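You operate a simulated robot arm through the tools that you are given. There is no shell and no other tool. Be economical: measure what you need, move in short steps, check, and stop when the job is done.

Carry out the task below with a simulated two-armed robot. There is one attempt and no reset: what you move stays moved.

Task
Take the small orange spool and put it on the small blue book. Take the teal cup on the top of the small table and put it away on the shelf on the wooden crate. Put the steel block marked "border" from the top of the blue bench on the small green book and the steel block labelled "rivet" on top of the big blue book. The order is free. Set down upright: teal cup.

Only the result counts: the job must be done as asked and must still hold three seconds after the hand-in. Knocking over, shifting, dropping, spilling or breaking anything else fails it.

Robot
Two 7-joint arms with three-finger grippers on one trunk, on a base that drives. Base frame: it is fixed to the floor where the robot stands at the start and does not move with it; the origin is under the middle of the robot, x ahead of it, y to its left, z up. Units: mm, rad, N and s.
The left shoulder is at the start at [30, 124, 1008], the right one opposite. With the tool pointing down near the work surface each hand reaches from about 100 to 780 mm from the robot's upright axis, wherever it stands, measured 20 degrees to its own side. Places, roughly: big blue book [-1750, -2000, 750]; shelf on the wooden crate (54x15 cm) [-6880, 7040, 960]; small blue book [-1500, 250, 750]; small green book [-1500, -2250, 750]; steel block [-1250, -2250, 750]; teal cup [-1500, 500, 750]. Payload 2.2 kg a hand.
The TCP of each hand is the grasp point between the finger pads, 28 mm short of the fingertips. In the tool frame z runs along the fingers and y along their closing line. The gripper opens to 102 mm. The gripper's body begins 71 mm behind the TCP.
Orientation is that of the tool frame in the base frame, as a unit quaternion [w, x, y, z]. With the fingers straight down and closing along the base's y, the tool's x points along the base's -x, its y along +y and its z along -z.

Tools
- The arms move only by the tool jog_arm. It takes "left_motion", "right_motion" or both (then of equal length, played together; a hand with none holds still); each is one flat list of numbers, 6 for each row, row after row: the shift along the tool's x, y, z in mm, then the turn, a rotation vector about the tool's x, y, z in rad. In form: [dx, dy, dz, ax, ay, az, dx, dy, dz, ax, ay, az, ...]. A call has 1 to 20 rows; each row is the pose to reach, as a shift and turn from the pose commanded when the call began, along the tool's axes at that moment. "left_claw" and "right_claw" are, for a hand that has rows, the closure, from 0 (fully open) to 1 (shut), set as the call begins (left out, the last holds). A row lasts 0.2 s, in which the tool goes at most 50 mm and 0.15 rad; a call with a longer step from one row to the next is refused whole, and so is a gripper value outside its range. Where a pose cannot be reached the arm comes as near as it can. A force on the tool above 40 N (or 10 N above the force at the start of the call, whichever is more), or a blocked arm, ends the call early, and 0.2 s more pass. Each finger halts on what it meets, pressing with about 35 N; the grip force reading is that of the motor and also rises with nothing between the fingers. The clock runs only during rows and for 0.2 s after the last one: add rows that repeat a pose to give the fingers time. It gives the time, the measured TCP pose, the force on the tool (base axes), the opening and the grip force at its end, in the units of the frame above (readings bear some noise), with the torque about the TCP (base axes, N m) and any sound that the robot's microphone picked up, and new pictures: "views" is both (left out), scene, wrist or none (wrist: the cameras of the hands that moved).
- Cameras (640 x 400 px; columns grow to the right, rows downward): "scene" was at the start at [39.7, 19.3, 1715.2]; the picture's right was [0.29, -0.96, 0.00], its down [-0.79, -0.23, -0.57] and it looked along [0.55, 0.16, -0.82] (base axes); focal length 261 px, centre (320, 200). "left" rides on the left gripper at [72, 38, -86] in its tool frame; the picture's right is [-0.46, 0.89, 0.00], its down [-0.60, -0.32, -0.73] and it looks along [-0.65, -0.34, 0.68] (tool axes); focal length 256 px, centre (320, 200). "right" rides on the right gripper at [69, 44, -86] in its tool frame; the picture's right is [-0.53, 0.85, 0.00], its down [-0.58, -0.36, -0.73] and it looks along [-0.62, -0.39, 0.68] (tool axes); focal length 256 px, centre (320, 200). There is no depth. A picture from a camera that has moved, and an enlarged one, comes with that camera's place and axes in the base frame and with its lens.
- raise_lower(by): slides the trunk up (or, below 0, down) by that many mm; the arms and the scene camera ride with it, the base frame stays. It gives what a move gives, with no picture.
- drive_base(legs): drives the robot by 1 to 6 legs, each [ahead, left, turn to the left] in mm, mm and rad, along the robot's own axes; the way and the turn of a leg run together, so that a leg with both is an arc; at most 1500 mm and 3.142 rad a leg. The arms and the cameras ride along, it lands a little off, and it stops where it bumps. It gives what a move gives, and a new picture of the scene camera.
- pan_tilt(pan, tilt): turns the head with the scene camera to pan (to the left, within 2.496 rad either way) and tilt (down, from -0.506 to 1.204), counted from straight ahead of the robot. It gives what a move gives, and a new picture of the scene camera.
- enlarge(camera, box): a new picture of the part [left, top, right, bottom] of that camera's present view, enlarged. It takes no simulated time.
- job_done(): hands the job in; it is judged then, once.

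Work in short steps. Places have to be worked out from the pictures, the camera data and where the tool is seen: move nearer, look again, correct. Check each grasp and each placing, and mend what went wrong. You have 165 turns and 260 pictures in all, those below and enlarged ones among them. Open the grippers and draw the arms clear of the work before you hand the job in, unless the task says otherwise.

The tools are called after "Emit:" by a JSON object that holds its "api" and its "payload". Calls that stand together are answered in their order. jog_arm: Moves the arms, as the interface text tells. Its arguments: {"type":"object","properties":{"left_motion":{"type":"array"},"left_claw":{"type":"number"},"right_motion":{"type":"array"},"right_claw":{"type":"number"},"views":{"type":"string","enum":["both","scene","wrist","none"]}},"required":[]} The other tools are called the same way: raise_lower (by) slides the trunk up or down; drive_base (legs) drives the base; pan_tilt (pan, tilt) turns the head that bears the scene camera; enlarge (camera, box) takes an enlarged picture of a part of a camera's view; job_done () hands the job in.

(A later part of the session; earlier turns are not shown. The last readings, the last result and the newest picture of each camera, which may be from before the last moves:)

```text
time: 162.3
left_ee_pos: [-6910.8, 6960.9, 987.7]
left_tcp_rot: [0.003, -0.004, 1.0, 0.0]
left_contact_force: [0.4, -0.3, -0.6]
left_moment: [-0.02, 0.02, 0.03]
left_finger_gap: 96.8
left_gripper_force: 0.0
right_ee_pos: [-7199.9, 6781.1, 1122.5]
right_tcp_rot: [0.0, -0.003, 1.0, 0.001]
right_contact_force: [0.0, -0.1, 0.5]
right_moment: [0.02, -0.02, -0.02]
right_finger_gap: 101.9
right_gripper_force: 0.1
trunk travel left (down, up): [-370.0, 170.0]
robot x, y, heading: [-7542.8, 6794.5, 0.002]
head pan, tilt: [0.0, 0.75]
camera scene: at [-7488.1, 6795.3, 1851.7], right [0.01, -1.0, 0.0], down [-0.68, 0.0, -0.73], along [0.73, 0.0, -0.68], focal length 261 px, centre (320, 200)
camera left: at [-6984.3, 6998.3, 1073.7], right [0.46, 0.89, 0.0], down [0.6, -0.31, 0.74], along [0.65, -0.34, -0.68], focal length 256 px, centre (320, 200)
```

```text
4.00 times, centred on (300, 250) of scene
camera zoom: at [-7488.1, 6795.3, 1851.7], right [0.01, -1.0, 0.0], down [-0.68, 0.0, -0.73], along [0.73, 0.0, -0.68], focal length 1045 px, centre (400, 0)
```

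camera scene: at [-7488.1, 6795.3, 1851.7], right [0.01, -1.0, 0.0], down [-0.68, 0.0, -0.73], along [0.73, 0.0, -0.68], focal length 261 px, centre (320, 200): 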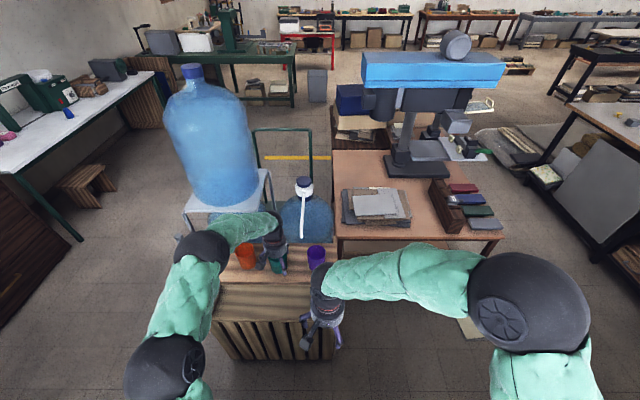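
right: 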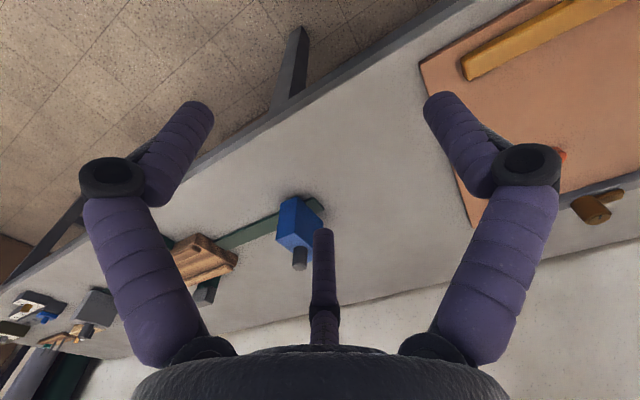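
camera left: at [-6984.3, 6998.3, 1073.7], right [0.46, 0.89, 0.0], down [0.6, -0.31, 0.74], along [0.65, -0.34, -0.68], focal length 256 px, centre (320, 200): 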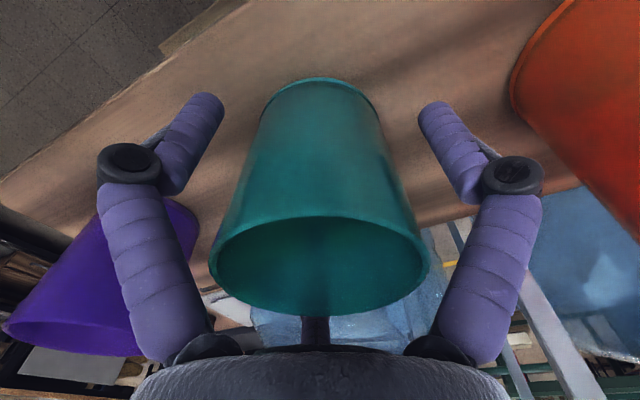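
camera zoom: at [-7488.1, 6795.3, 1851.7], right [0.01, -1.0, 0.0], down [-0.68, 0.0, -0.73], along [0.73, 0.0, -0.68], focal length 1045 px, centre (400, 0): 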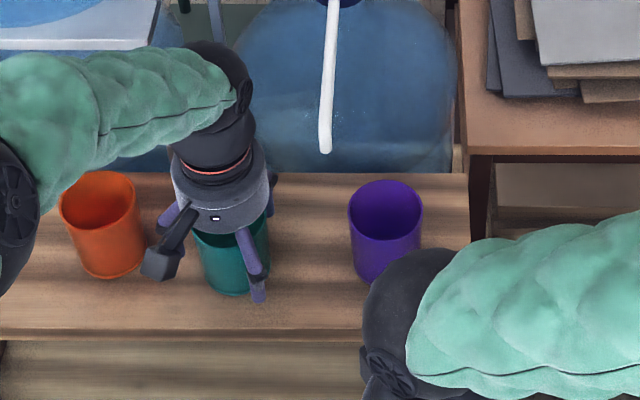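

Row too long; resend with shorter steps.

Emit:
{"api": "jog_arm", "payload": {"left_motion": [0, 0, -15, 0, 0, 0, 0, 0, -40, 0, 0, 0, 0, 0, -80, 0, 0, 0, 0, 0, -125, 0, 0, 0, 0, 0, -160, 0, 0, 0, 45, 0, -160, 0, 0, 0, 90, 0, -160, 0, 0, 0, 135, 0, -160, 0, 0, 0, 180, 0, -160, 0, 0, 0, 220, 0, -150, 0, 0, 0, 250, 0, -140, 0, 0, 0], "views": "wrist"}}

Emit:
{"api": "enlarge", "payload": {"camera": "scene", "box": [220, 200, 380, 300]}}

```text
time: 164.7
left_ee_pos: [-7162.3, 6956.3, 1129.3]
left_tcp_rot: [0.003, -0.003, 1.0, 0.0]
left_contact_force: [-0.3, -0.6, 0.3]
left_moment: [-0.01, -0.05, 0.01]
left_finger_gap: 96.9
left_gripper_force: 0.0
right_ee_pos: [-7200.4, 6780.4, 1122.2]
right_tcp_rot: [0.001, -0.003, 1.0, 0.001]
right_contact_force: [-0.3, -1.1, 1.1]
right_moment: [-0.02, -0.01, 0.03]
right_finger_gap: 102.0
right_gripper_force: 0.0
trunk travel left (down, up): [-370.0, 170.0]
robot x, y, heading: [-7544.2, 6794.2, 0.006]
head pan, tilt: [0.0, 0.75]
camera left: at [-7235.5, 6993.5, 1214.0], right [0.46, 0.89, 0.0], down [0.6, -0.31, 0.74], along [0.66, -0.34, -0.68], focal length 256 px, centre (320, 200)
```

left: 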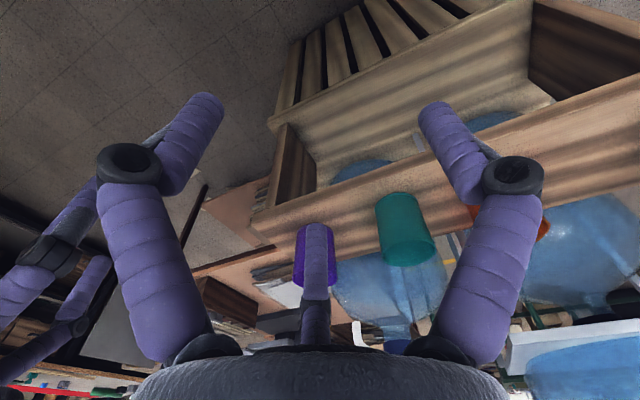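

```text
4.00 times, centred on (300, 250) of scene
camera zoom: at [-7489.2, 6795.4, 1851.7], right [0.01, -1.0, 0.0], down [-0.68, 0.0, -0.73], along [0.73, 0.0, -0.68], focal length 1045 px, centre (400, 0)
```

zoom: 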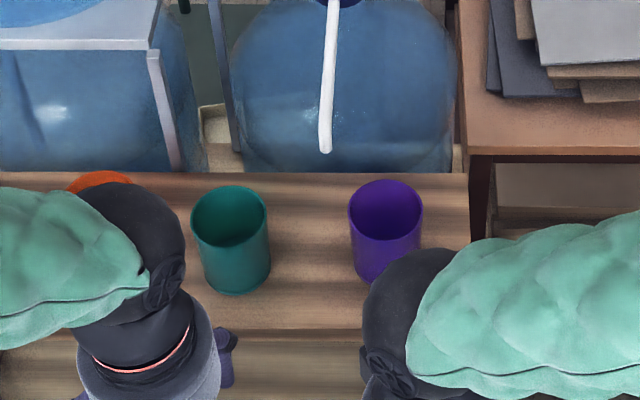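

Cup stands upright on the shelf. I drive back along the same route.

Emit:
{"api": "drive_base", "payload": {"legs": [[-50, 1140, 0], [1500, 0, 0], [1500, 0, 0], [0, 0, -1.255], [1400, 0, 0]]}}

Emit:
{"api": "raise_lower", "payload": {"by": -120}}

```text
time: 194.1
left_ee_pos: [-3905.3, 6255.3, 1129.1]
left_tcp_rot: [0.002, 0.582, 0.813, -0.002]
left_contact_force: [-0.5, 0.0, 0.4]
left_moment: [0.01, 0.0, -0.03]
left_finger_gap: 97.1
left_gripper_force: 0.2
right_ee_pos: [-4084.4, 6238.5, 1121.4]
right_tcp_rot: [0.001, 0.583, 0.813, 0.001]
right_contact_force: [0.1, -0.1, 0.0]
right_moment: [0.02, -0.02, 0.0]
right_finger_gap: 101.6
right_gripper_force: 0.0
trunk travel left (down, up): [-370.0, 170.0]
robot x, y, heading: [-4179.4, 6569.4, -1.248]
head pan, tilt: [0.0, 0.75]
camera scene: at [-4159.1, 6515.6, 1851.7], right [-0.95, -0.32, 0.0], down [-0.22, 0.65, -0.73], along [0.23, -0.69, -0.68], focal length 261 px, centre (320, 200)
```

scene: 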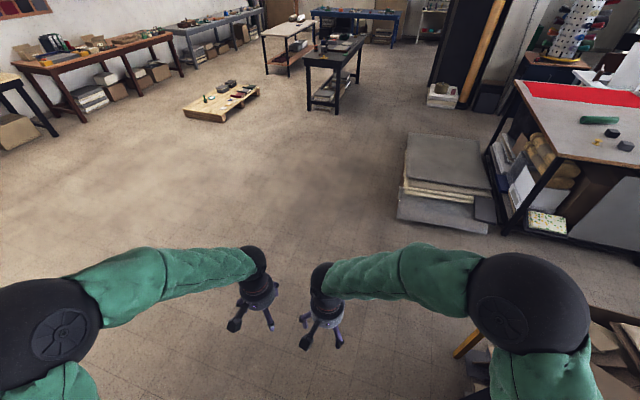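

```text
time: 195.6
left_ee_pos: [-3903.6, 6256.0, 1007.7]
left_tcp_rot: [0.003, 0.582, 0.813, -0.003]
left_contact_force: [-0.3, 0.1, -0.4]
left_moment: [-0.01, -0.02, 0.02]
left_finger_gap: 96.9
left_gripper_force: 0.1
right_ee_pos: [-4082.9, 6238.9, 1001.4]
right_tcp_rot: [0.0, 0.583, 0.813, 0.001]
right_contact_force: [0.2, 0.7, -0.1]
right_moment: [0.02, -0.02, 0.02]
right_finger_gap: 101.9
right_gripper_force: 0.0
trunk travel left (down, up): [-250.0, 290.0]
robot x, y, heading: [-4174.8, 6568.6, -1.245]
head pan, tilt: [0.0, 0.75]
```

Continue back down the corridor.

Emit:
{"api": "drive_base", "payload": {"legs": [[0, 0, 0.319], [1500, 0, 0], [1500, 0, 0], [333, 0, 0], [0, 0, -0.643]]}}

```text
time: 214.6
left_ee_pos: [-2081.6, 3490.8, 1007.2]
left_tcp_rot: [0.003, 0.722, 0.692, -0.002]
left_contact_force: [0.4, 0.4, -0.4]
left_moment: [-0.04, 0.01, 0.0]
left_finger_gap: 96.8
left_gripper_force: 0.1
right_ee_pos: [-2255.0, 3537.5, 1001.9]
right_tcp_rot: [0.0, 0.723, 0.691, 0.0]
right_contact_force: [-1.0, 0.1, -0.9]
right_moment: [0.0, -0.01, -0.01]
right_finger_gap: 102.1
right_gripper_force: 0.1
trunk travel left (down, up): [-250.0, 290.0]
robot x, y, heading: [-2221.7, 3881.8, -1.609]
head pan, tilt: [0.0, 0.75]
camera scene: at [-2224.3, 3824.3, 1731.7], right [-1.0, 0.04, 0.0], down [0.03, 0.68, -0.73], along [-0.03, -0.73, -0.68], focal length 261 px, centre (320, 200)
```

scene: 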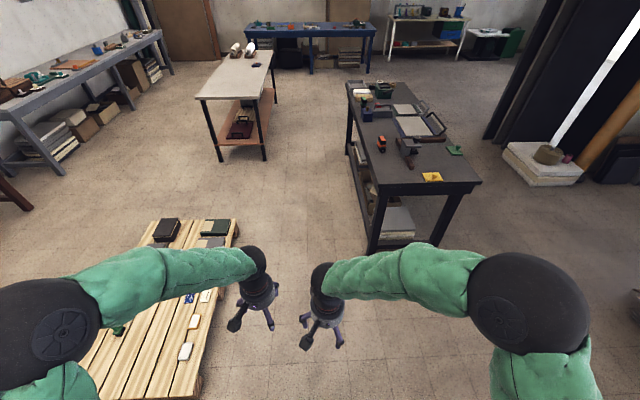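

Drive on down toward the blue bench.

Emit:
{"api": "drive_base", "payload": {"legs": [[0, 40, 0.038], [1500, 0, 0], [1500, 0, 0], [1500, 0, 0]]}}

Emit:
{"api": "pan_tilt", "payload": {"pan": 0.3, "tilt": 0.55}}

```text
time: 236.7
left_ee_pos: [-2040.9, -1039.1, 1008.5]
left_tcp_rot: [0.003, 0.698, 0.716, -0.002]
left_contact_force: [0.0, -0.7, -0.4]
left_moment: [0.02, -0.02, 0.01]
left_finger_gap: 96.9
left_gripper_force: 0.1
right_ee_pos: [-2218.3, -1003.0, 1001.6]
right_tcp_rot: [0.001, 0.699, 0.716, 0.0]
right_contact_force: [-0.3, 0.0, 0.0]
right_moment: [0.04, -0.03, 0.0]
right_finger_gap: 102.2
right_gripper_force: 0.1
trunk travel left (down, up): [-250.0, 290.0]
robot x, y, heading: [-2206.9, -658.5, -1.551]
head pan, tilt: [0.0, 0.75]
camera scene: at [-2205.2, -715.5, 1731.7], right [-1.0, -0.02, 0.0], down [-0.01, 0.68, -0.73], along [0.02, -0.73, -0.68], focal length 261 px, centre (320, 200)
```

scene: 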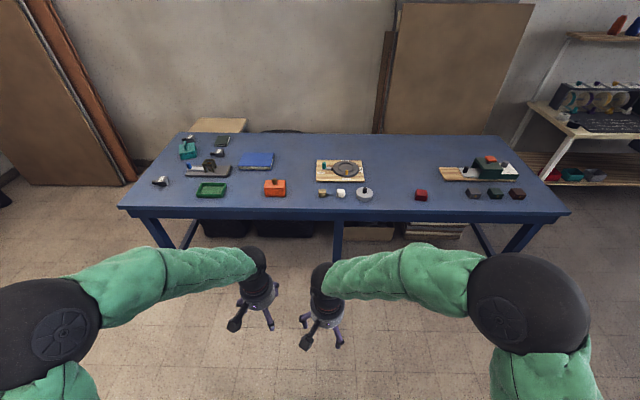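

```text
time: 237.5
left_ee_pos: [-2041.8, -1038.5, 1008.3]
left_tcp_rot: [0.003, 0.699, 0.716, -0.003]
left_contact_force: [-0.5, -0.1, 1.0]
left_moment: [0.02, -0.03, 0.03]
left_finger_gap: 97.1
left_gripper_force: 0.1
right_ee_pos: [-2216.6, -1002.5, 1001.5]
right_tcp_rot: [0.0, 0.699, 0.715, 0.0]
right_contact_force: [0.3, 0.2, -0.8]
right_moment: [-0.03, 0.03, 0.03]
right_finger_gap: 102.2
right_gripper_force: 0.0
trunk travel left (down, up): [-250.0, 290.0]
robot x, y, heading: [-2203.2, -662.6, -1.547]
head pan, tilt: [0.3, 0.55]
camera scene: at [-2178.7, -717.4, 1749.0], right [-0.95, -0.32, 0.0], down [-0.17, 0.5, -0.85], along [0.27, -0.81, -0.52], focal length 261 px, centre (320, 200)
```

scene: 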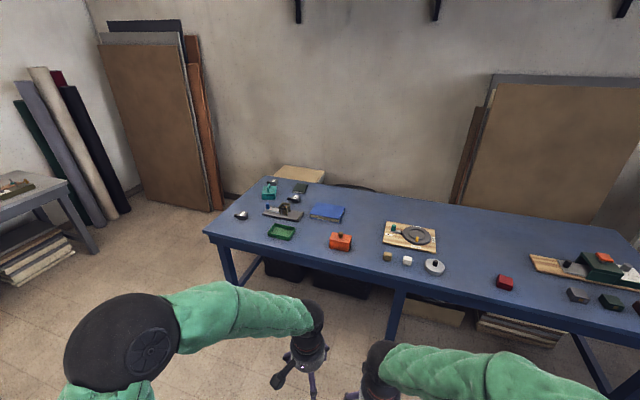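

The books are on the left part. Let me enlarge to find the blocks and read labels, and tilt down to see my base's footprint.

Emit:
{"api": "enlarge", "payload": {"camera": "scene", "box": [220, 170, 348, 250]}}

Emit:
{"api": "pan_tilt", "payload": {"pan": 0.0, "tilt": 1.2}}

```text
5.00 times, centred on (284, 210) of scene
camera zoom: at [-2178.7, -717.4, 1749.0], right [-0.95, -0.32, 0.0], down [-0.17, 0.5, -0.85], along [0.27, -0.81, -0.52], focal length 1306 px, centre (500, 150)
```

zoom: 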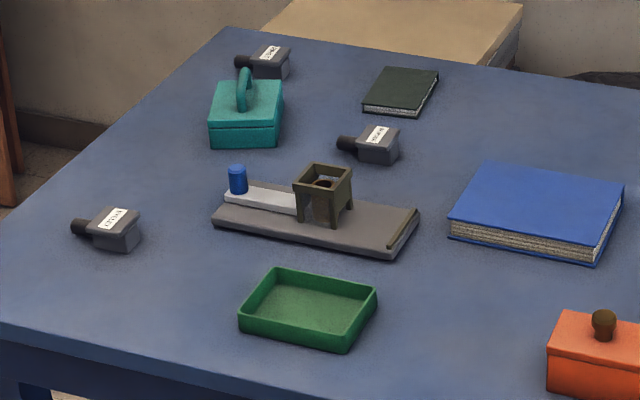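

```text
time: 238.6
left_ee_pos: [-2040.5, -1039.2, 1010.3]
left_tcp_rot: [0.003, 0.698, 0.716, -0.002]
left_contact_force: [-0.3, 0.9, -0.1]
left_moment: [-0.02, 0.0, 0.03]
left_finger_gap: 96.9
left_gripper_force: 0.1
right_ee_pos: [-2217.7, -1002.8, 1001.1]
right_tcp_rot: [0.001, 0.699, 0.715, 0.001]
right_contact_force: [-0.2, 0.9, 0.2]
right_moment: [-0.02, 0.02, -0.01]
right_finger_gap: 101.9
right_gripper_force: 0.0
trunk travel left (down, up): [-250.0, 290.0]
robot x, y, heading: [-2207.5, -661.7, -1.552]
head pan, tilt: [0.0, 1.201]
camera scene: at [-2205.8, -688.1, 1700.0], right [-1.0, -0.02, 0.0], down [-0.02, 0.93, -0.36], along [0.01, -0.36, -0.93], focal length 261 px, centre (320, 200)
```

scene: 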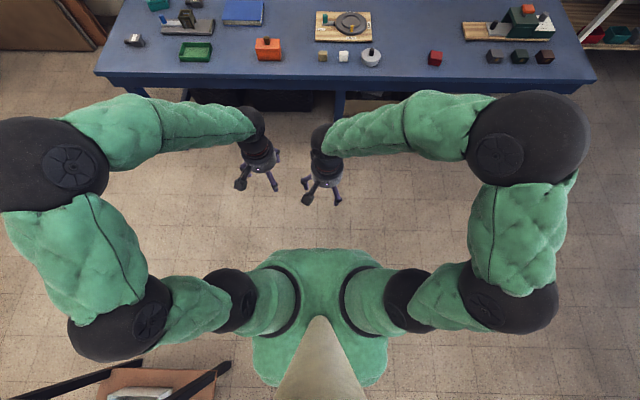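

Three labelled blocks: A ≈ (−1238, −2373), B ≈ (−1498, −2199), C ≈ (−1261, −1894); green book ≈ (−1471, −2355), blue book ≈ (−1773, −2091). Reach is tight, so I need my base's footprint: I turn the left wrist to look back at it.

Emit:
{"api": "jog_arm", "payload": {"left_motion": [0, 0, 0, 0, 0, 0.147, 0, 0, 0, 0, 0, 0.294, 0, 0, 0, 0, 0, 0.441, 0, 0, 0, 0, 0, 0.588, 0, 0, 0, 0, 0, 0.735, 0, 0, 0, 0, 0, 0.882, 0, 0, 0, 0, 0, 1.029, 0, 0, 0, 0, 0, 1.176, 0, 0, 0, 0, 0, 1.323, 0, 0, 0, 0, 0, 1.47, 0, 0, 0, 0, 0, 1.617, 0, 0, 0, 0, 0, 1.764, 0, 0, 0, 0, 0, 1.911, 0, 0, 0, 0, 0, 2.058, 0, 0, 0, 0, 0, 2.2], "left_claw": 0, "views": "wrist"}}

```text
time: 241.8
left_ee_pos: [-2040.3, -1038.9, 1007.9]
left_tcp_rot: [0.002, 0.954, -0.3, 0.001]
left_contact_force: [-0.2, 1.0, 0.1]
left_moment: [0.0, 0.01, 0.01]
left_finger_gap: 102.1
left_gripper_force: 0.0
right_ee_pos: [-2217.8, -1002.3, 1000.3]
right_tcp_rot: [0.001, 0.699, 0.715, 0.0]
right_contact_force: [0.4, -0.8, 0.4]
right_moment: [0.01, 0.0, -0.02]
right_finger_gap: 102.0
right_gripper_force: 0.0
trunk travel left (down, up): [-250.0, 290.0]
robot x, y, heading: [-2207.2, -660.3, -1.546]
head pan, tilt: [0.0, 1.201]
camera left: at [-2003.4, -1110.9, 1094.8], right [-0.89, -0.46, 0.0], down [-0.31, 0.61, 0.73], along [-0.34, 0.64, -0.69], focal length 256 px, centre (320, 200)
```

left: 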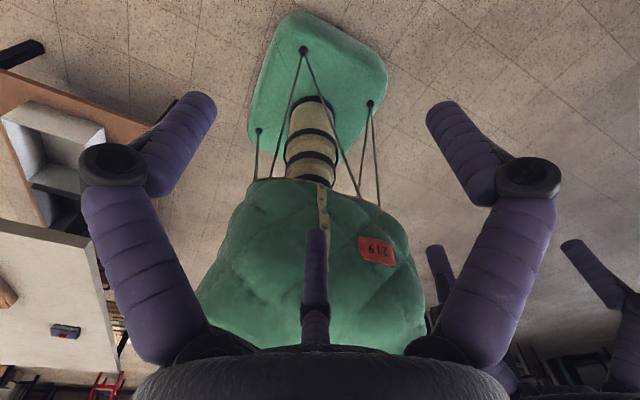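

The base is a low plate reaching only ~270 mm ahead of the axis, with a slim trunk. So standing ~280 mm off an edge is fine. I turn the wrist back and drive to the bench's +x end.

Emit:
{"api": "jog_arm", "payload": {"left_motion": [0, 0, 0, 0, 0, -0.147, 0, 0, 0, 0, 0, -0.294, 0, 0, 0, 0, 0, -0.441, 0, 0, 0, 0, 0, -0.588, 0, 0, 0, 0, 0, -0.735, 0, 0, 0, 0, 0, -0.882, 0, 0, 0, 0, 0, -1.029, 0, 0, 0, 0, 0, -1.176, 0, 0, 0, 0, 0, -1.323, 0, 0, 0, 0, 0, -1.47, 0, 0, 0, 0, 0, -1.617, 0, 0, 0, 0, 0, -1.764, 0, 0, 0, 0, 0, -1.911, 0, 0, 0, 0, 0, -2.058, 0, 0, 0, 0, 0, -2.2], "views": "none"}}

Emit:
{"api": "pan_tilt", "payload": {"pan": 0, "tilt": 0.85}}

Emit:
{"api": "drive_base", "payload": {"legs": [[300, 0, 0], [0, 0, -1.59], [-1480, 0, 0], [0, 1150, 0]]}}

```text
time: 245.0
left_ee_pos: [-2041.5, -1038.7, 1008.2]
left_tcp_rot: [0.003, 0.697, 0.717, -0.002]
left_contact_force: [-0.2, -0.1, -0.3]
left_moment: [0.01, -0.04, 0.0]
left_finger_gap: 102.1
left_gripper_force: 0.1
right_ee_pos: [-2217.8, -1002.3, 1001.7]
right_tcp_rot: [0.0, 0.699, 0.715, 0.001]
right_contact_force: [-0.6, 1.4, -0.3]
right_moment: [0.02, -0.01, -0.06]
right_finger_gap: 102.0
right_gripper_force: 0.0
trunk travel left (down, up): [-250.0, 290.0]
robot x, y, heading: [-2206.4, -661.1, -1.548]
head pan, tilt: [0.0, 1.201]
```

```text
time: 245.8
left_ee_pos: [-2041.4, -1037.7, 1007.8]
left_tcp_rot: [0.002, 0.699, 0.715, -0.003]
left_contact_force: [-0.1, 0.1, -0.7]
left_moment: [0.04, 0.01, -0.01]
left_finger_gap: 101.9
left_gripper_force: 0.1
right_ee_pos: [-2217.9, -1002.6, 1001.0]
right_tcp_rot: [0.001, 0.699, 0.715, 0.001]
right_contact_force: [-0.3, 0.2, 0.3]
right_moment: [0.0, 0.03, 0.01]
right_finger_gap: 102.1
right_gripper_force: 0.0
trunk travel left (down, up): [-250.0, 290.0]
robot x, y, heading: [-2210.6, -659.8, -1.549]
head pan, tilt: [0.0, 0.85]
camera scene: at [-2205.4, -710.3, 1723.6], right [-1.0, -0.02, 0.0], down [-0.02, 0.75, -0.66], along [0.01, -0.66, -0.75], focal length 261 px, centre (320, 200)
```

scene: 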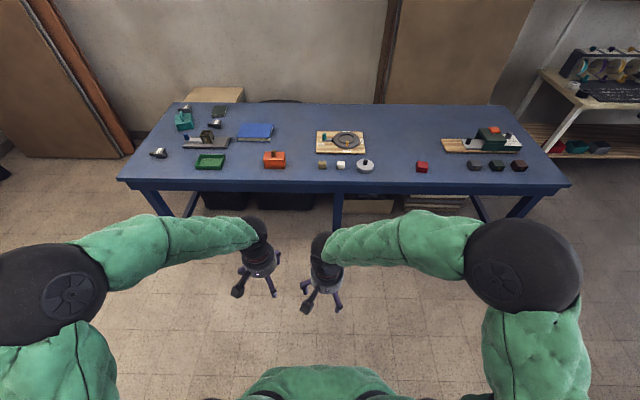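

```text
time: 263.9
left_ee_pos: [-1130.8, -2278.0, 1008.7]
left_tcp_rot: [0.0, 1.0, 0.011, -0.004]
left_contact_force: [0.6, 0.0, 0.3]
left_moment: [-0.02, -0.01, 0.01]
left_finger_gap: 102.1
left_gripper_force: 0.1
right_ee_pos: [-1094.2, -2101.6, 1000.5]
right_tcp_rot: [0.0, 1.0, 0.009, 0.0]
right_contact_force: [1.0, -0.4, 0.8]
right_moment: [0.03, -0.01, -0.02]
right_finger_gap: 101.9
right_gripper_force: 0.1
trunk travel left (down, up): [-250.0, 290.0]
robot x, y, heading: [-754.2, -2112.6, -3.117]
head pan, tilt: [0.0, 0.85]
camera scene: at [-801.0, -2115.8, 1723.7], right [-0.02, 1.0, 0.0], down [0.75, 0.01, -0.66], along [-0.66, -0.01, -0.75], focal length 261 px, centre (320, 200)
```

scene: 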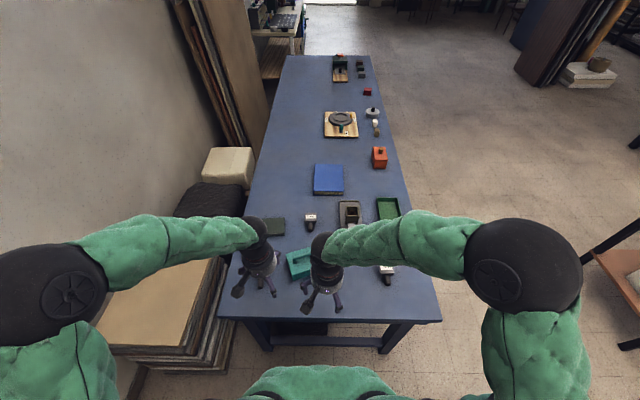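

Now enlarge to read the labels on blocks B and C.

Emit:
{"api": "enlarge", "payload": {"camera": "scene", "box": [294, 205, 326, 235]}}

Emit:
{"api": "enlarge", "payload": {"camera": "scene", "box": [371, 255, 403, 290]}}

Emit:
{"api": "enlarge", "payload": {"camera": "scene", "box": [220, 150, 420, 330]}}

```text
13.33 times, centred on (310, 220) of scene
camera zoom: at [-801.0, -2115.8, 1723.7], right [-0.02, 1.0, 0.0], down [0.75, 0.01, -0.66], along [-0.66, -0.01, -0.75], focal length 3484 px, centre (453, -67)
```

zoom: 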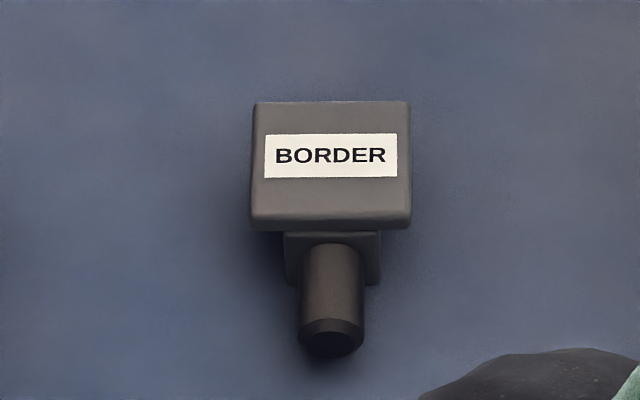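

```text
11.43 times, centred on (387, 272) of scene
camera zoom: at [-801.0, -2115.8, 1723.7], right [-0.02, 1.0, 0.0], down [0.75, 0.01, -0.66], along [-0.66, -0.01, -0.75], focal length 2986 px, centre (-446, -629)
```

zoom: 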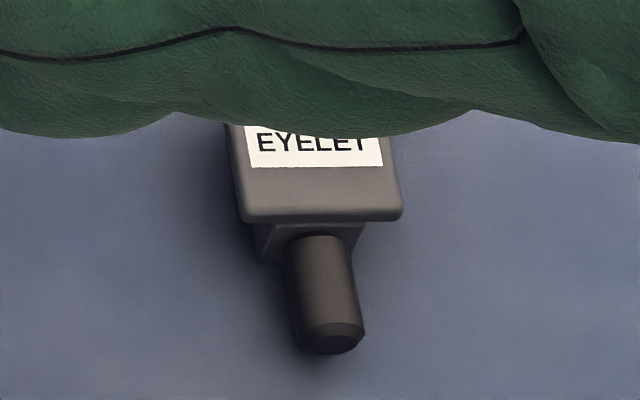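

```text
2.22 times, centred on (320, 240) of scene
camera zoom: at [-801.0, -2115.8, 1723.7], right [-0.02, 1.0, 0.0], down [0.75, 0.01, -0.66], along [-0.66, -0.01, -0.75], focal length 581 px, centre (320, 111)
```

zoom: 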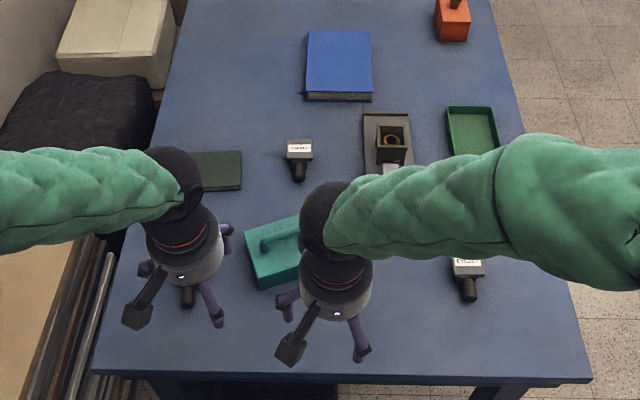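

B is "border", C "eyelet", so A should be "rivet". The hand looks three-fingered though described as two-fingered; I test which is real: lower the right hand just off the bench end so that only the third finger would be over the top.

Emit:
{"api": "jog_arm", "payload": {"right_motion": [24, 0, 0, 0, 0, 0, 24, 0, 45, 0, 0, 0, 24, 0, 90, 0, 0, 0, 24, 0, 135, 0, 0, 0, 24, 0, 180, 0, 0, 0, 24, 0, 200, 0, 0, 0, 24, 0, 200, 0, 0, 0], "right_claw": 0}}

Emit:
{"api": "enlarge", "payload": {"camera": "scene", "box": [260, 220, 420, 320]}}

```text
time: 265.6
left_ee_pos: [-1131.4, -2276.3, 1009.3]
left_tcp_rot: [0.001, 1.0, 0.01, -0.003]
left_contact_force: [0.4, -0.4, 0.7]
left_moment: [0.02, 0.01, -0.02]
left_finger_gap: 101.9
left_gripper_force: 0.1
right_ee_pos: [-1071.1, -2099.0, 803.9]
right_tcp_rot: [0.001, 1.0, 0.009, 0.001]
right_contact_force: [-1.0, 0.4, -0.1]
right_moment: [0.04, 0.01, 0.01]
right_finger_gap: 102.0
right_gripper_force: 0.0
trunk travel left (down, up): [-250.0, 290.0]
robot x, y, heading: [-748.7, -2114.4, -3.128]
head pan, tilt: [0.0, 0.85]
camera scene: at [-800.7, -2115.2, 1723.7], right [-0.02, 1.0, 0.0], down [0.75, 0.01, -0.66], along [-0.66, -0.01, -0.75], focal length 261 px, centre (320, 200)
camera right: at [-1001.4, -2140.9, 889.3], right [-0.52, -0.86, 0.0], down [-0.58, 0.35, 0.73], along [-0.63, 0.38, -0.68], focal length 256 px, centre (320, 200)
```

scene: 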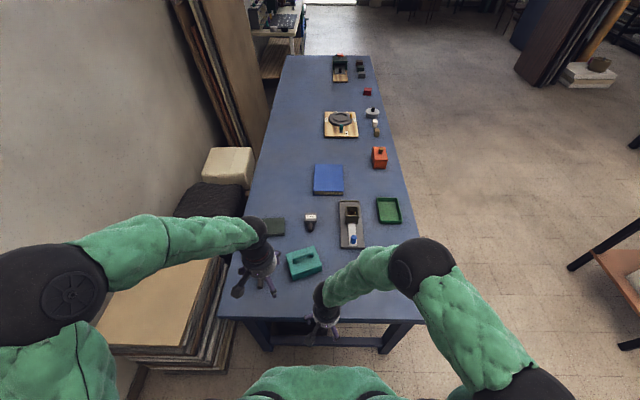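
right: 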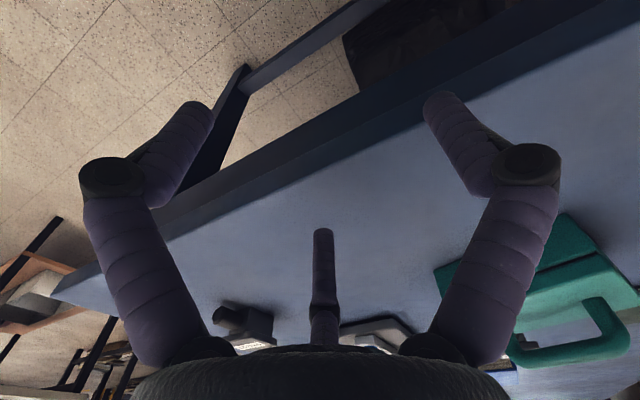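

```text
4.00 times, centred on (340, 270) of scene
camera zoom: at [-800.7, -2115.2, 1723.7], right [-0.02, 1.0, 0.0], down [0.75, 0.01, -0.66], along [-0.66, -0.01, -0.75], focal length 1045 px, centre (240, -80)
```

zoom: 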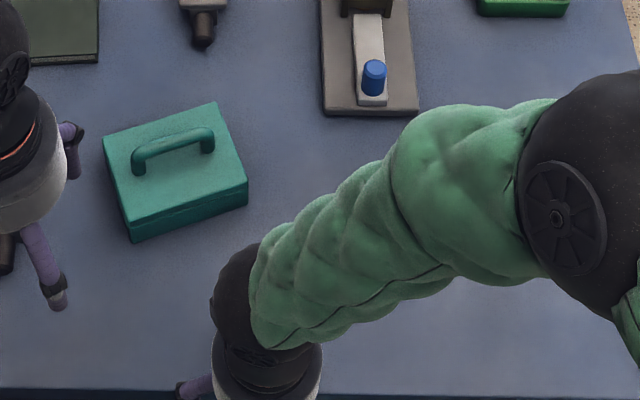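

The bench edge is at about x −1104; only the third finger is over it. Lower slowly to TCP ≈ 764.

Emit:
{"api": "jog_arm", "payload": {"right_motion": [0, 0, 10, 0, 0, 0, 0, 0, 18, 0, 0, 0, 0, 0, 24, 0, 0, 0, 0, 0, 30, 0, 0, 0, 0, 0, 35, 0, 0, 0, 0, 0, 40, 0, 0, 0], "views": "wrist"}}

```text
time: 266.7
left_ee_pos: [-1131.7, -2275.9, 1009.6]
left_tcp_rot: [0.0, 1.0, 0.01, -0.004]
left_contact_force: [-0.1, 0.0, -0.3]
left_moment: [0.03, -0.05, -0.03]
left_finger_gap: 102.1
left_gripper_force: 0.0
right_ee_pos: [-1076.3, -2097.9, 771.8]
right_tcp_rot: [-0.003, 1.0, 0.006, -0.005]
right_contact_force: [4.2, 12.7, 21.1]
right_moment: [0.79, 1.05, -0.7]
right_finger_gap: 103.2
right_gripper_force: 0.1
trunk travel left (down, up): [-250.0, 290.0]
robot x, y, heading: [-753.4, -2113.5, -3.129]
head pan, tilt: [0.0, 0.85]
stopped in row 5 (right hand): the force on the tool passed its limit at 47 N (the readings are from after the stop); the commanded pose is now the measured one
camera right: at [-1005.6, -2141.7, 857.5], right [-0.52, -0.85, 0.0], down [-0.58, 0.35, 0.74], along [-0.63, 0.39, -0.68], focal length 256 px, centre (320, 200)
```

right: 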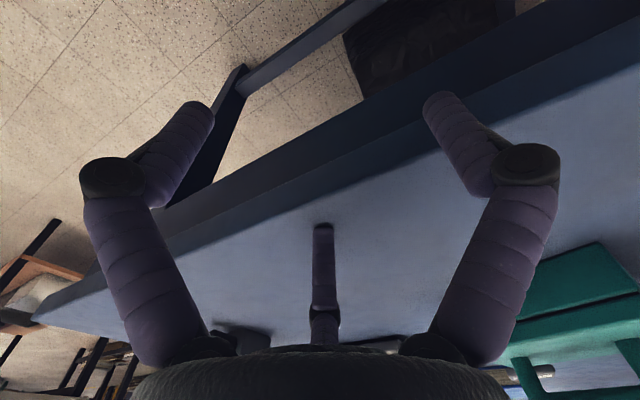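

The moment puts the contact at (−55, +21) mm from the TCP: the third finger is real. So blocks should be gripped with one finger on the face opposite the peg. I raise the right hand, move nearer and look at A.

Emit:
{"api": "jog_arm", "payload": {"right_motion": [0, 0, -30, 0, 0, 0, 0, 0, -80, 0, 0, 0, 10, 0, -130, 0, 0, 0, 20, 0, -180, 0, 0, 0, 30, 0, -230, 0, 0, 0], "views": "none"}}

Emit:
{"api": "drive_base", "payload": {"legs": [[60, 0, -0.013]]}}

Emit:
{"api": "jog_arm", "payload": {"left_motion": [0, -40, -20, 0, 0, 0, 0, -80, -40, 0, 0, 0, 0, -120, -40, 0, 0, 0, -40, -140, -40, 0, 0, 0, -80, -140, -40, 0, 0, 0, -80, -140, -40, 0, 0, 0], "views": "both"}}

```text
refused: row 3 steps farther than a row can; nothing moved
```

```text
time: 267.6
left_ee_pos: [-1152.0, -2274.3, 1009.6]
left_tcp_rot: [0.001, 1.0, 0.007, -0.006]
left_contact_force: [0.0, -0.2, 0.3]
left_moment: [0.02, 0.0, 0.0]
left_finger_gap: 101.8
left_gripper_force: 0.0
right_ee_pos: [-1089.8, -2098.1, 772.6]
right_tcp_rot: [-0.005, 1.0, 0.014, -0.002]
right_contact_force: [25.2, 3.6, 56.1]
right_moment: [1.38, 2.26, 1.27]
right_finger_gap: 98.8
right_gripper_force: 44.8
trunk travel left (down, up): [-250.0, 290.0]
robot x, y, heading: [-776.0, -2109.3, -3.128]
head pan, tilt: [0.0, 0.85]
stopped in leg 1: the force on the tool passed its limit at 155 N (the readings are from after the stop); the commanded pose is now the measured one
camera scene: at [-818.2, -2114.9, 1724.0], right [-0.01, 1.0, 0.0], down [0.75, 0.01, -0.66], along [-0.66, -0.01, -0.75], focal length 261 px, centre (320, 200)
```

scene: 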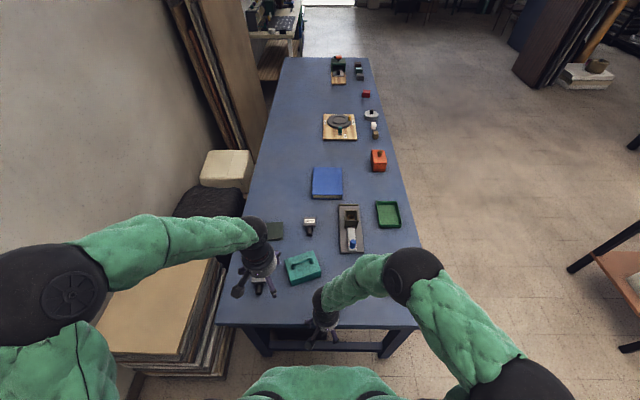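

```text
time: 269.0
left_ee_pos: [-1235.0, -2129.4, 1053.1]
left_tcp_rot: [0.0, 1.0, 0.008, -0.005]
left_contact_force: [-0.4, 0.7, 0.1]
left_moment: [0.0, 0.0, -0.03]
left_finger_gap: 102.2
left_gripper_force: 0.1
right_ee_pos: [-1089.8, -2098.0, 771.5]
right_tcp_rot: [-0.004, 1.0, 0.013, 0.0]
right_contact_force: [24.5, 2.1, 35.5]
right_moment: [0.37, 1.08, 1.77]
right_finger_gap: 102.5
right_gripper_force: 0.1
trunk travel left (down, up): [-250.0, 290.0]
robot x, y, heading: [-775.5, -2109.2, -3.125]
head pan, tilt: [0.0, 0.85]
camera scene: at [-820.5, -2114.8, 1723.9], right [-0.01, 1.0, 0.0], down [0.75, 0.01, -0.66], along [-0.66, -0.01, -0.75], focal length 261 px, centre (320, 200)
camera left: at [-1161.0, -2166.6, 1138.0], right [-0.45, -0.89, 0.0], down [-0.6, 0.31, 0.74], along [-0.66, 0.33, -0.68], focal length 256 px, centre (320, 200)
```

scene: 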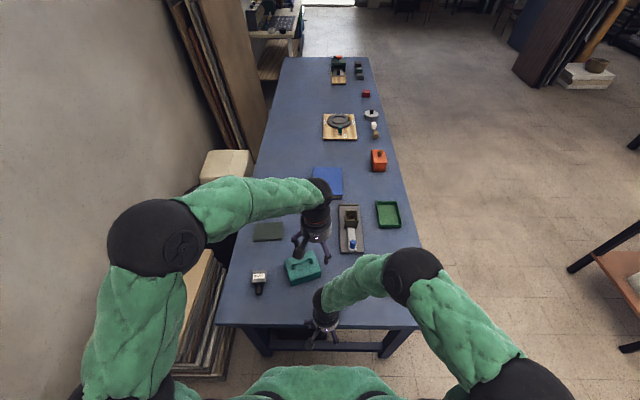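
left: 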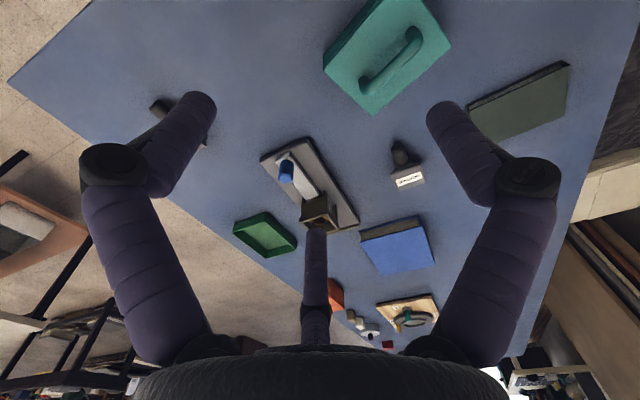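

A refused call let the drive press the right finger against the bench edge. I lift the right hand off now.

Emit:
{"api": "jog_arm", "payload": {"right_motion": [0, 0, -30, 0, 0, 0, 0, 0, -75, 0, 0, 0, 10, 0, -120, 0, 0, 0, 20, 0, -165, 0, 0, 0, 30, 0, -210, 0, 0, 0, 30, 0, -230, 0, 0, 0], "views": "scene"}}

Emit:
{"api": "enlarge", "payload": {"camera": "scene", "box": [240, 255, 280, 295]}}

Emit:
{"api": "enlarge", "payload": {"camera": "scene", "box": [220, 180, 420, 330]}}

```text
time: 270.4
left_ee_pos: [-1236.4, -2129.3, 1051.4]
left_tcp_rot: [0.0, 1.0, 0.008, -0.003]
left_contact_force: [0.1, 0.2, -1.0]
left_moment: [0.02, 0.01, 0.0]
left_finger_gap: 102.0
left_gripper_force: 0.0
right_ee_pos: [-1060.3, -2099.2, 1001.1]
right_tcp_rot: [-0.004, 1.0, 0.012, 0.001]
right_contact_force: [0.3, -0.2, 0.7]
right_moment: [0.02, 0.01, 0.01]
right_finger_gap: 101.7
right_gripper_force: 0.1
trunk travel left (down, up): [-250.0, 290.0]
robot x, y, heading: [-777.8, -2114.3, -3.129]
head pan, tilt: [0.0, 0.85]
camera scene: at [-825.4, -2114.8, 1723.6], right [-0.01, 1.0, 0.0], down [0.75, 0.01, -0.66], along [-0.66, -0.01, -0.75], focal length 261 px, centre (320, 200)
```

scene: 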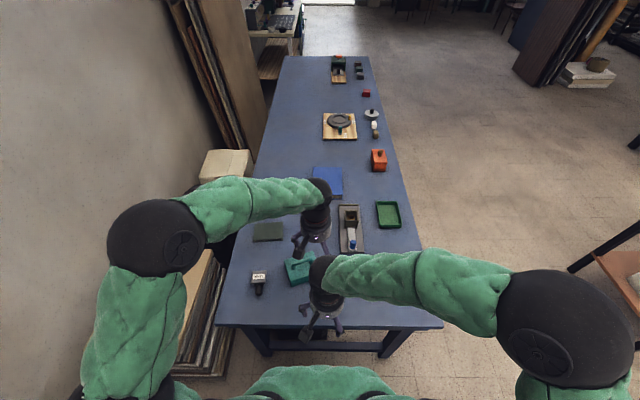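

```text
10.00 times, centred on (260, 275) of scene
camera zoom: at [-825.4, -2114.8, 1723.6], right [-0.01, 1.0, 0.0], down [0.75, 0.01, -0.66], along [-0.66, -0.01, -0.75], focal length 2613 px, centre (920, -550)
```

zoom: 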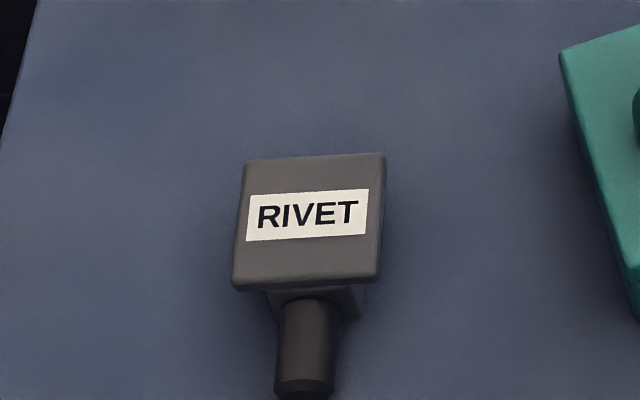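

```text
2.67 times, centred on (320, 255) of scene
camera zoom: at [-825.4, -2114.8, 1723.6], right [-0.01, 1.0, 0.0], down [0.75, 0.01, -0.66], along [-0.66, -0.01, -0.75], focal length 697 px, centre (320, 53)
```

zoom: 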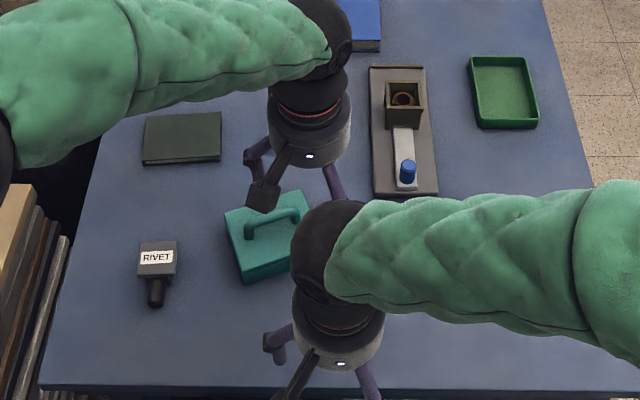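

A is "RIVET". I go 40 mm nearer, then bring the left hand over B, turned 30° so one finger faces the side opposite the peg.

Emit:
{"api": "drive_base", "payload": {"legs": [[40, 0, -0.013]]}}

```text
time: 271.2
left_ee_pos: [-1279.6, -2124.5, 1050.5]
left_tcp_rot: [0.0, 1.0, 0.001, -0.002]
left_contact_force: [-0.8, -0.6, 0.5]
left_moment: [0.02, -0.05, -0.02]
left_finger_gap: 101.8
left_gripper_force: 0.0
right_ee_pos: [-1102.7, -2095.5, 1000.0]
right_tcp_rot: [-0.004, 1.0, 0.006, 0.003]
right_contact_force: [-0.6, 0.1, -0.7]
right_moment: [-0.04, -0.02, -0.01]
right_finger_gap: 101.9
right_gripper_force: 0.0
trunk travel left (down, up): [-250.0, 290.0]
robot x, y, heading: [-817.1, -2111.5, -3.137]
head pan, tilt: [0.0, 0.85]
camera scene: at [-868.6, -2114.4, 1723.6], right [0.0, 1.0, 0.0], down [0.75, 0.0, -0.66], along [-0.66, 0.0, -0.75], focal length 261 px, centre (320, 200)
```

scene: 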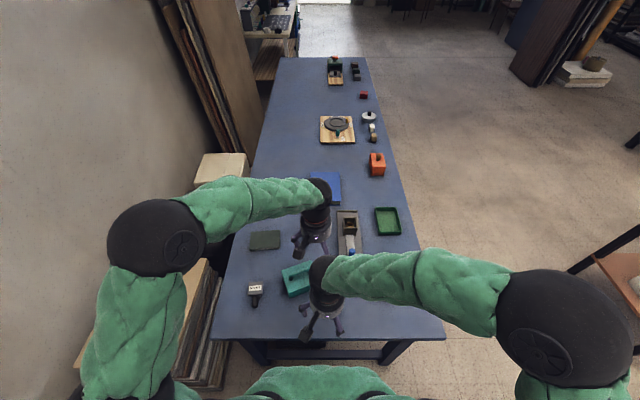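

Move the left hand to hover over B at z ≈ 920.

Emit:
{"api": "jog_arm", "payload": {"left_motion": [-36, 12, 5, 0, 0, -0.1, -72, 25, 10, 0, 0, -0.2, -109, 37, 15, 0, 0, -0.3, -145, 50, 20, 0, 0, -0.4, -182, 62, 40, 0, 0, -0.52, -218, 75, 70, 0, 0, -0.52, -218, 75, 115, 0, 0, -0.52, -218, 75, 130, 0, 0, -0.52]}}

Emit:
{"api": "enlarge", "payload": {"camera": "left", "box": [220, 20, 420, 160]}}

```text
time: 273.1
left_ee_pos: [-1499.4, -2198.9, 922.4]
left_tcp_rot: [-0.001, 0.966, 0.258, -0.003]
left_contact_force: [0.3, 0.5, -0.2]
left_moment: [0.0, -0.04, -0.02]
left_finger_gap: 101.9
left_gripper_force: 0.1
right_ee_pos: [-1100.5, -2096.9, 1000.6]
right_tcp_rot: [-0.004, 1.0, 0.006, 0.001]
right_contact_force: [0.7, 0.3, -0.9]
right_moment: [0.05, 0.0, -0.02]
right_finger_gap: 102.2
right_gripper_force: 0.1
trunk travel left (down, up): [-250.0, 290.0]
robot x, y, heading: [-813.7, -2112.0, -3.141]
head pan, tilt: [0.0, 0.85]
camera scene: at [-865.6, -2114.6, 1723.7], right [0.0, 1.0, 0.0], down [0.75, 0.0, -0.66], along [-0.66, 0.0, -0.75], focal length 261 px, centre (320, 200)
camera left: at [-1417.4, -2195.6, 1008.1], right [0.04, -1.0, 0.0], down [-0.68, -0.03, 0.74], along [-0.73, -0.03, -0.68], focal length 256 px, centre (320, 200)
```

scene: 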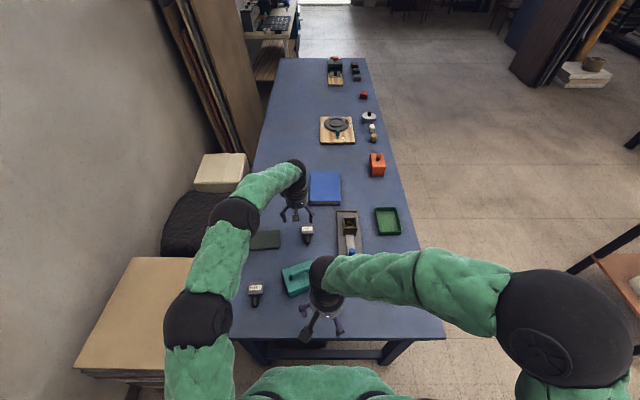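
left: 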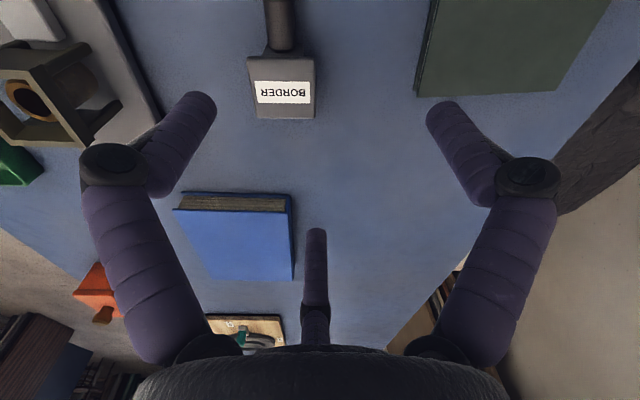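

```text
2.86 times, centred on (320, 90) of left
camera zoom: at [-1417.4, -2195.6, 1008.1], right [0.04, -1.0, 0.0], down [-0.68, -0.03, 0.74], along [-0.73, -0.03, -0.68], focal length 731 px, centre (320, 514)
```

zoom: 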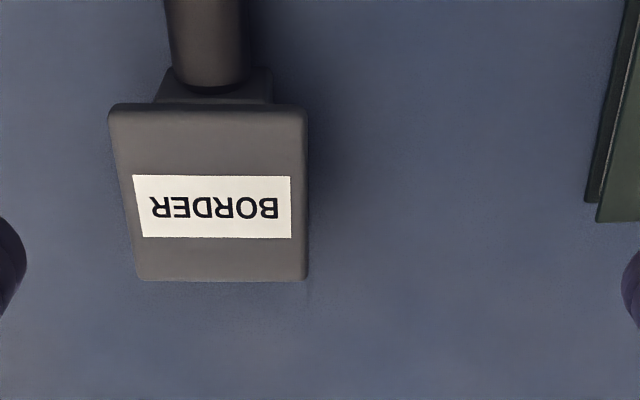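

Block B centre is around y −2168; I verify x with the scene camera.

Emit:
{"api": "enlarge", "payload": {"camera": "scene", "box": [287, 219, 327, 249]}}

```text
13.33 times, centred on (307, 234) of scene
camera zoom: at [-865.6, -2114.6, 1723.7], right [0.0, 1.0, 0.0], down [0.75, 0.0, -0.66], along [-0.66, 0.0, -0.75], focal length 3484 px, centre (493, -253)
```

zoom: 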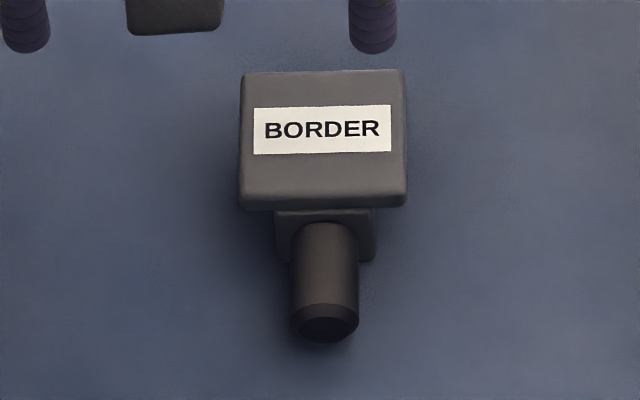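

Label centre triangulates to (−1512, −2169), block top about z 800. I align and descend to just above it.

Emit:
{"api": "jog_arm", "payload": {"left_motion": [5.4, -31.5, 10, 0, 0, 0, 5.4, -31.5, 40, 0, 0, 0, 5.4, -31.5, 72, 0, 0, 0, 5.4, -31.5, 72, 0, 0, 0]}}

Emit:
{"api": "enlarge", "payload": {"camera": "scene", "box": [267, 204, 347, 254]}}

```text
time: 274.1
left_ee_pos: [-1506.7, -2167.1, 849.0]
left_tcp_rot: [0.0, 0.966, 0.258, -0.003]
left_contact_force: [1.0, 0.3, -1.1]
left_moment: [-0.03, -0.03, -0.02]
left_finger_gap: 102.1
left_gripper_force: 0.1
right_ee_pos: [-1099.5, -2096.6, 1002.4]
right_tcp_rot: [-0.004, 1.0, 0.006, 0.001]
right_contact_force: [-0.4, -0.5, -0.2]
right_moment: [0.0, 0.02, 0.0]
right_finger_gap: 102.1
right_gripper_force: 0.0
trunk travel left (down, up): [-250.0, 290.0]
robot x, y, heading: [-816.1, -2113.1, -3.145]
head pan, tilt: [0.0, 0.85]
camera scene: at [-864.8, -2115.0, 1723.7], right [0.0, 1.0, 0.0], down [0.75, 0.0, -0.66], along [-0.66, 0.0, -0.75], focal length 261 px, centre (320, 200)
camera left: at [-1426.1, -2164.5, 934.5], right [0.04, -1.0, 0.0], down [-0.68, -0.03, 0.74], along [-0.74, -0.03, -0.68], focal length 256 px, centre (320, 200)
```

scene: 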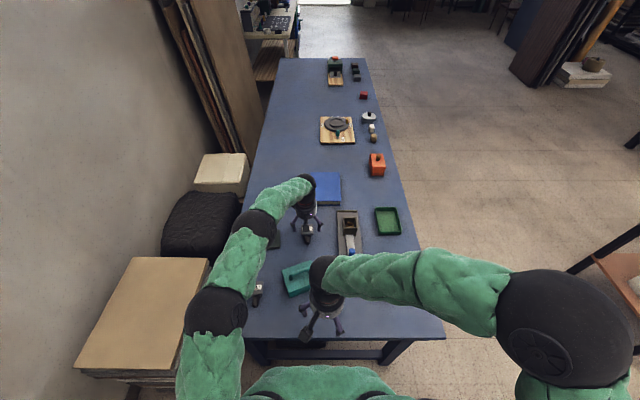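
left: 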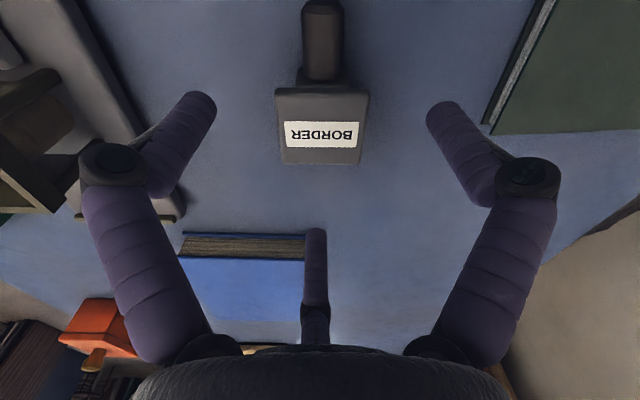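

```text
8.00 times, centred on (307, 229) of scene
camera zoom: at [-864.8, -2115.0, 1723.7], right [0.0, 1.0, 0.0], down [0.75, 0.0, -0.66], along [-0.66, 0.0, -0.75], focal length 2090 px, centre (424, -32)
```

zoom: 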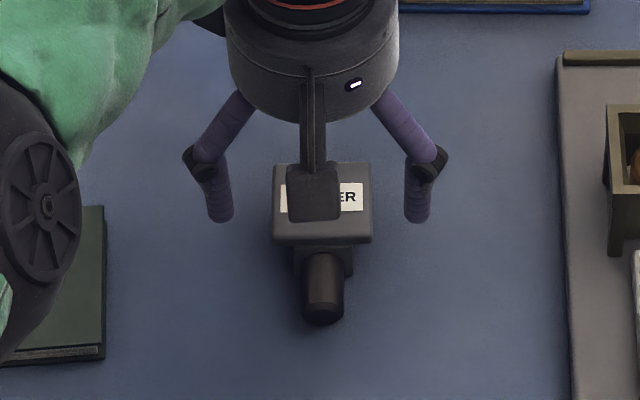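

Centred within 7 mm. Adjust and descend to TCP ≈ 796.

Emit:
{"api": "jog_arm", "payload": {"left_motion": [-4.8, -1.6, 15, 0, 0, 0, -4.8, -1.6, 35, 0, 0, 0, -4.8, -1.6, 53, 0, 0, 0, -4.8, -1.6, 53, 0, 0, 0]}}

Emit:
{"api": "enlarge", "payload": {"camera": "scene", "box": [267, 204, 347, 254]}}

```text
time: 275.1
left_ee_pos: [-1511.9, -2170.2, 797.9]
left_tcp_rot: [-0.001, 0.966, 0.258, -0.003]
left_contact_force: [0.1, -0.6, -0.3]
left_moment: [0.04, 0.01, 0.01]
left_finger_gap: 101.9
left_gripper_force: 0.2
right_ee_pos: [-1099.6, -2096.1, 1002.1]
right_tcp_rot: [-0.004, 1.0, 0.006, 0.001]
right_contact_force: [-0.5, 0.0, 0.5]
right_moment: [0.01, 0.01, -0.02]
right_finger_gap: 101.8
right_gripper_force: 0.0
trunk travel left (down, up): [-250.0, 290.0]
robot x, y, heading: [-817.0, -2113.2, -3.137]
head pan, tilt: [0.0, 0.85]
camera scene: at [-865.0, -2114.5, 1723.7], right [0.0, 1.0, 0.0], down [0.75, 0.0, -0.66], along [-0.66, 0.0, -0.75], focal length 261 px, centre (320, 200)
camera left: at [-1430.4, -2167.1, 883.1], right [0.04, -1.0, 0.0], down [-0.68, -0.03, 0.74], along [-0.74, -0.03, -0.68], focal length 256 px, centre (320, 200)
```

scene: 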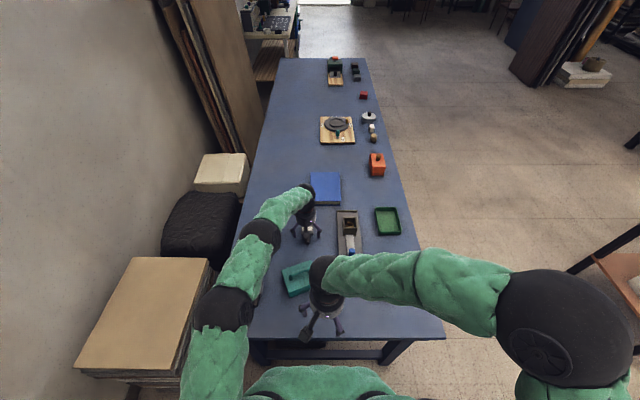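
left: 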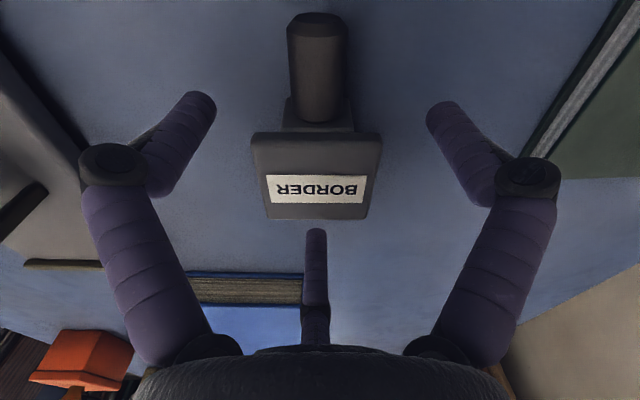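

```text
8.00 times, centred on (307, 229) of scene
camera zoom: at [-865.0, -2114.5, 1723.7], right [0.0, 1.0, 0.0], down [0.75, 0.0, -0.66], along [-0.66, 0.0, -0.75], focal length 2090 px, centre (424, -32)
```

zoom: 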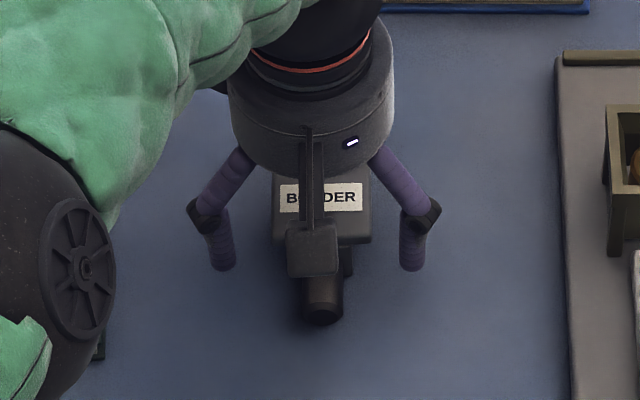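

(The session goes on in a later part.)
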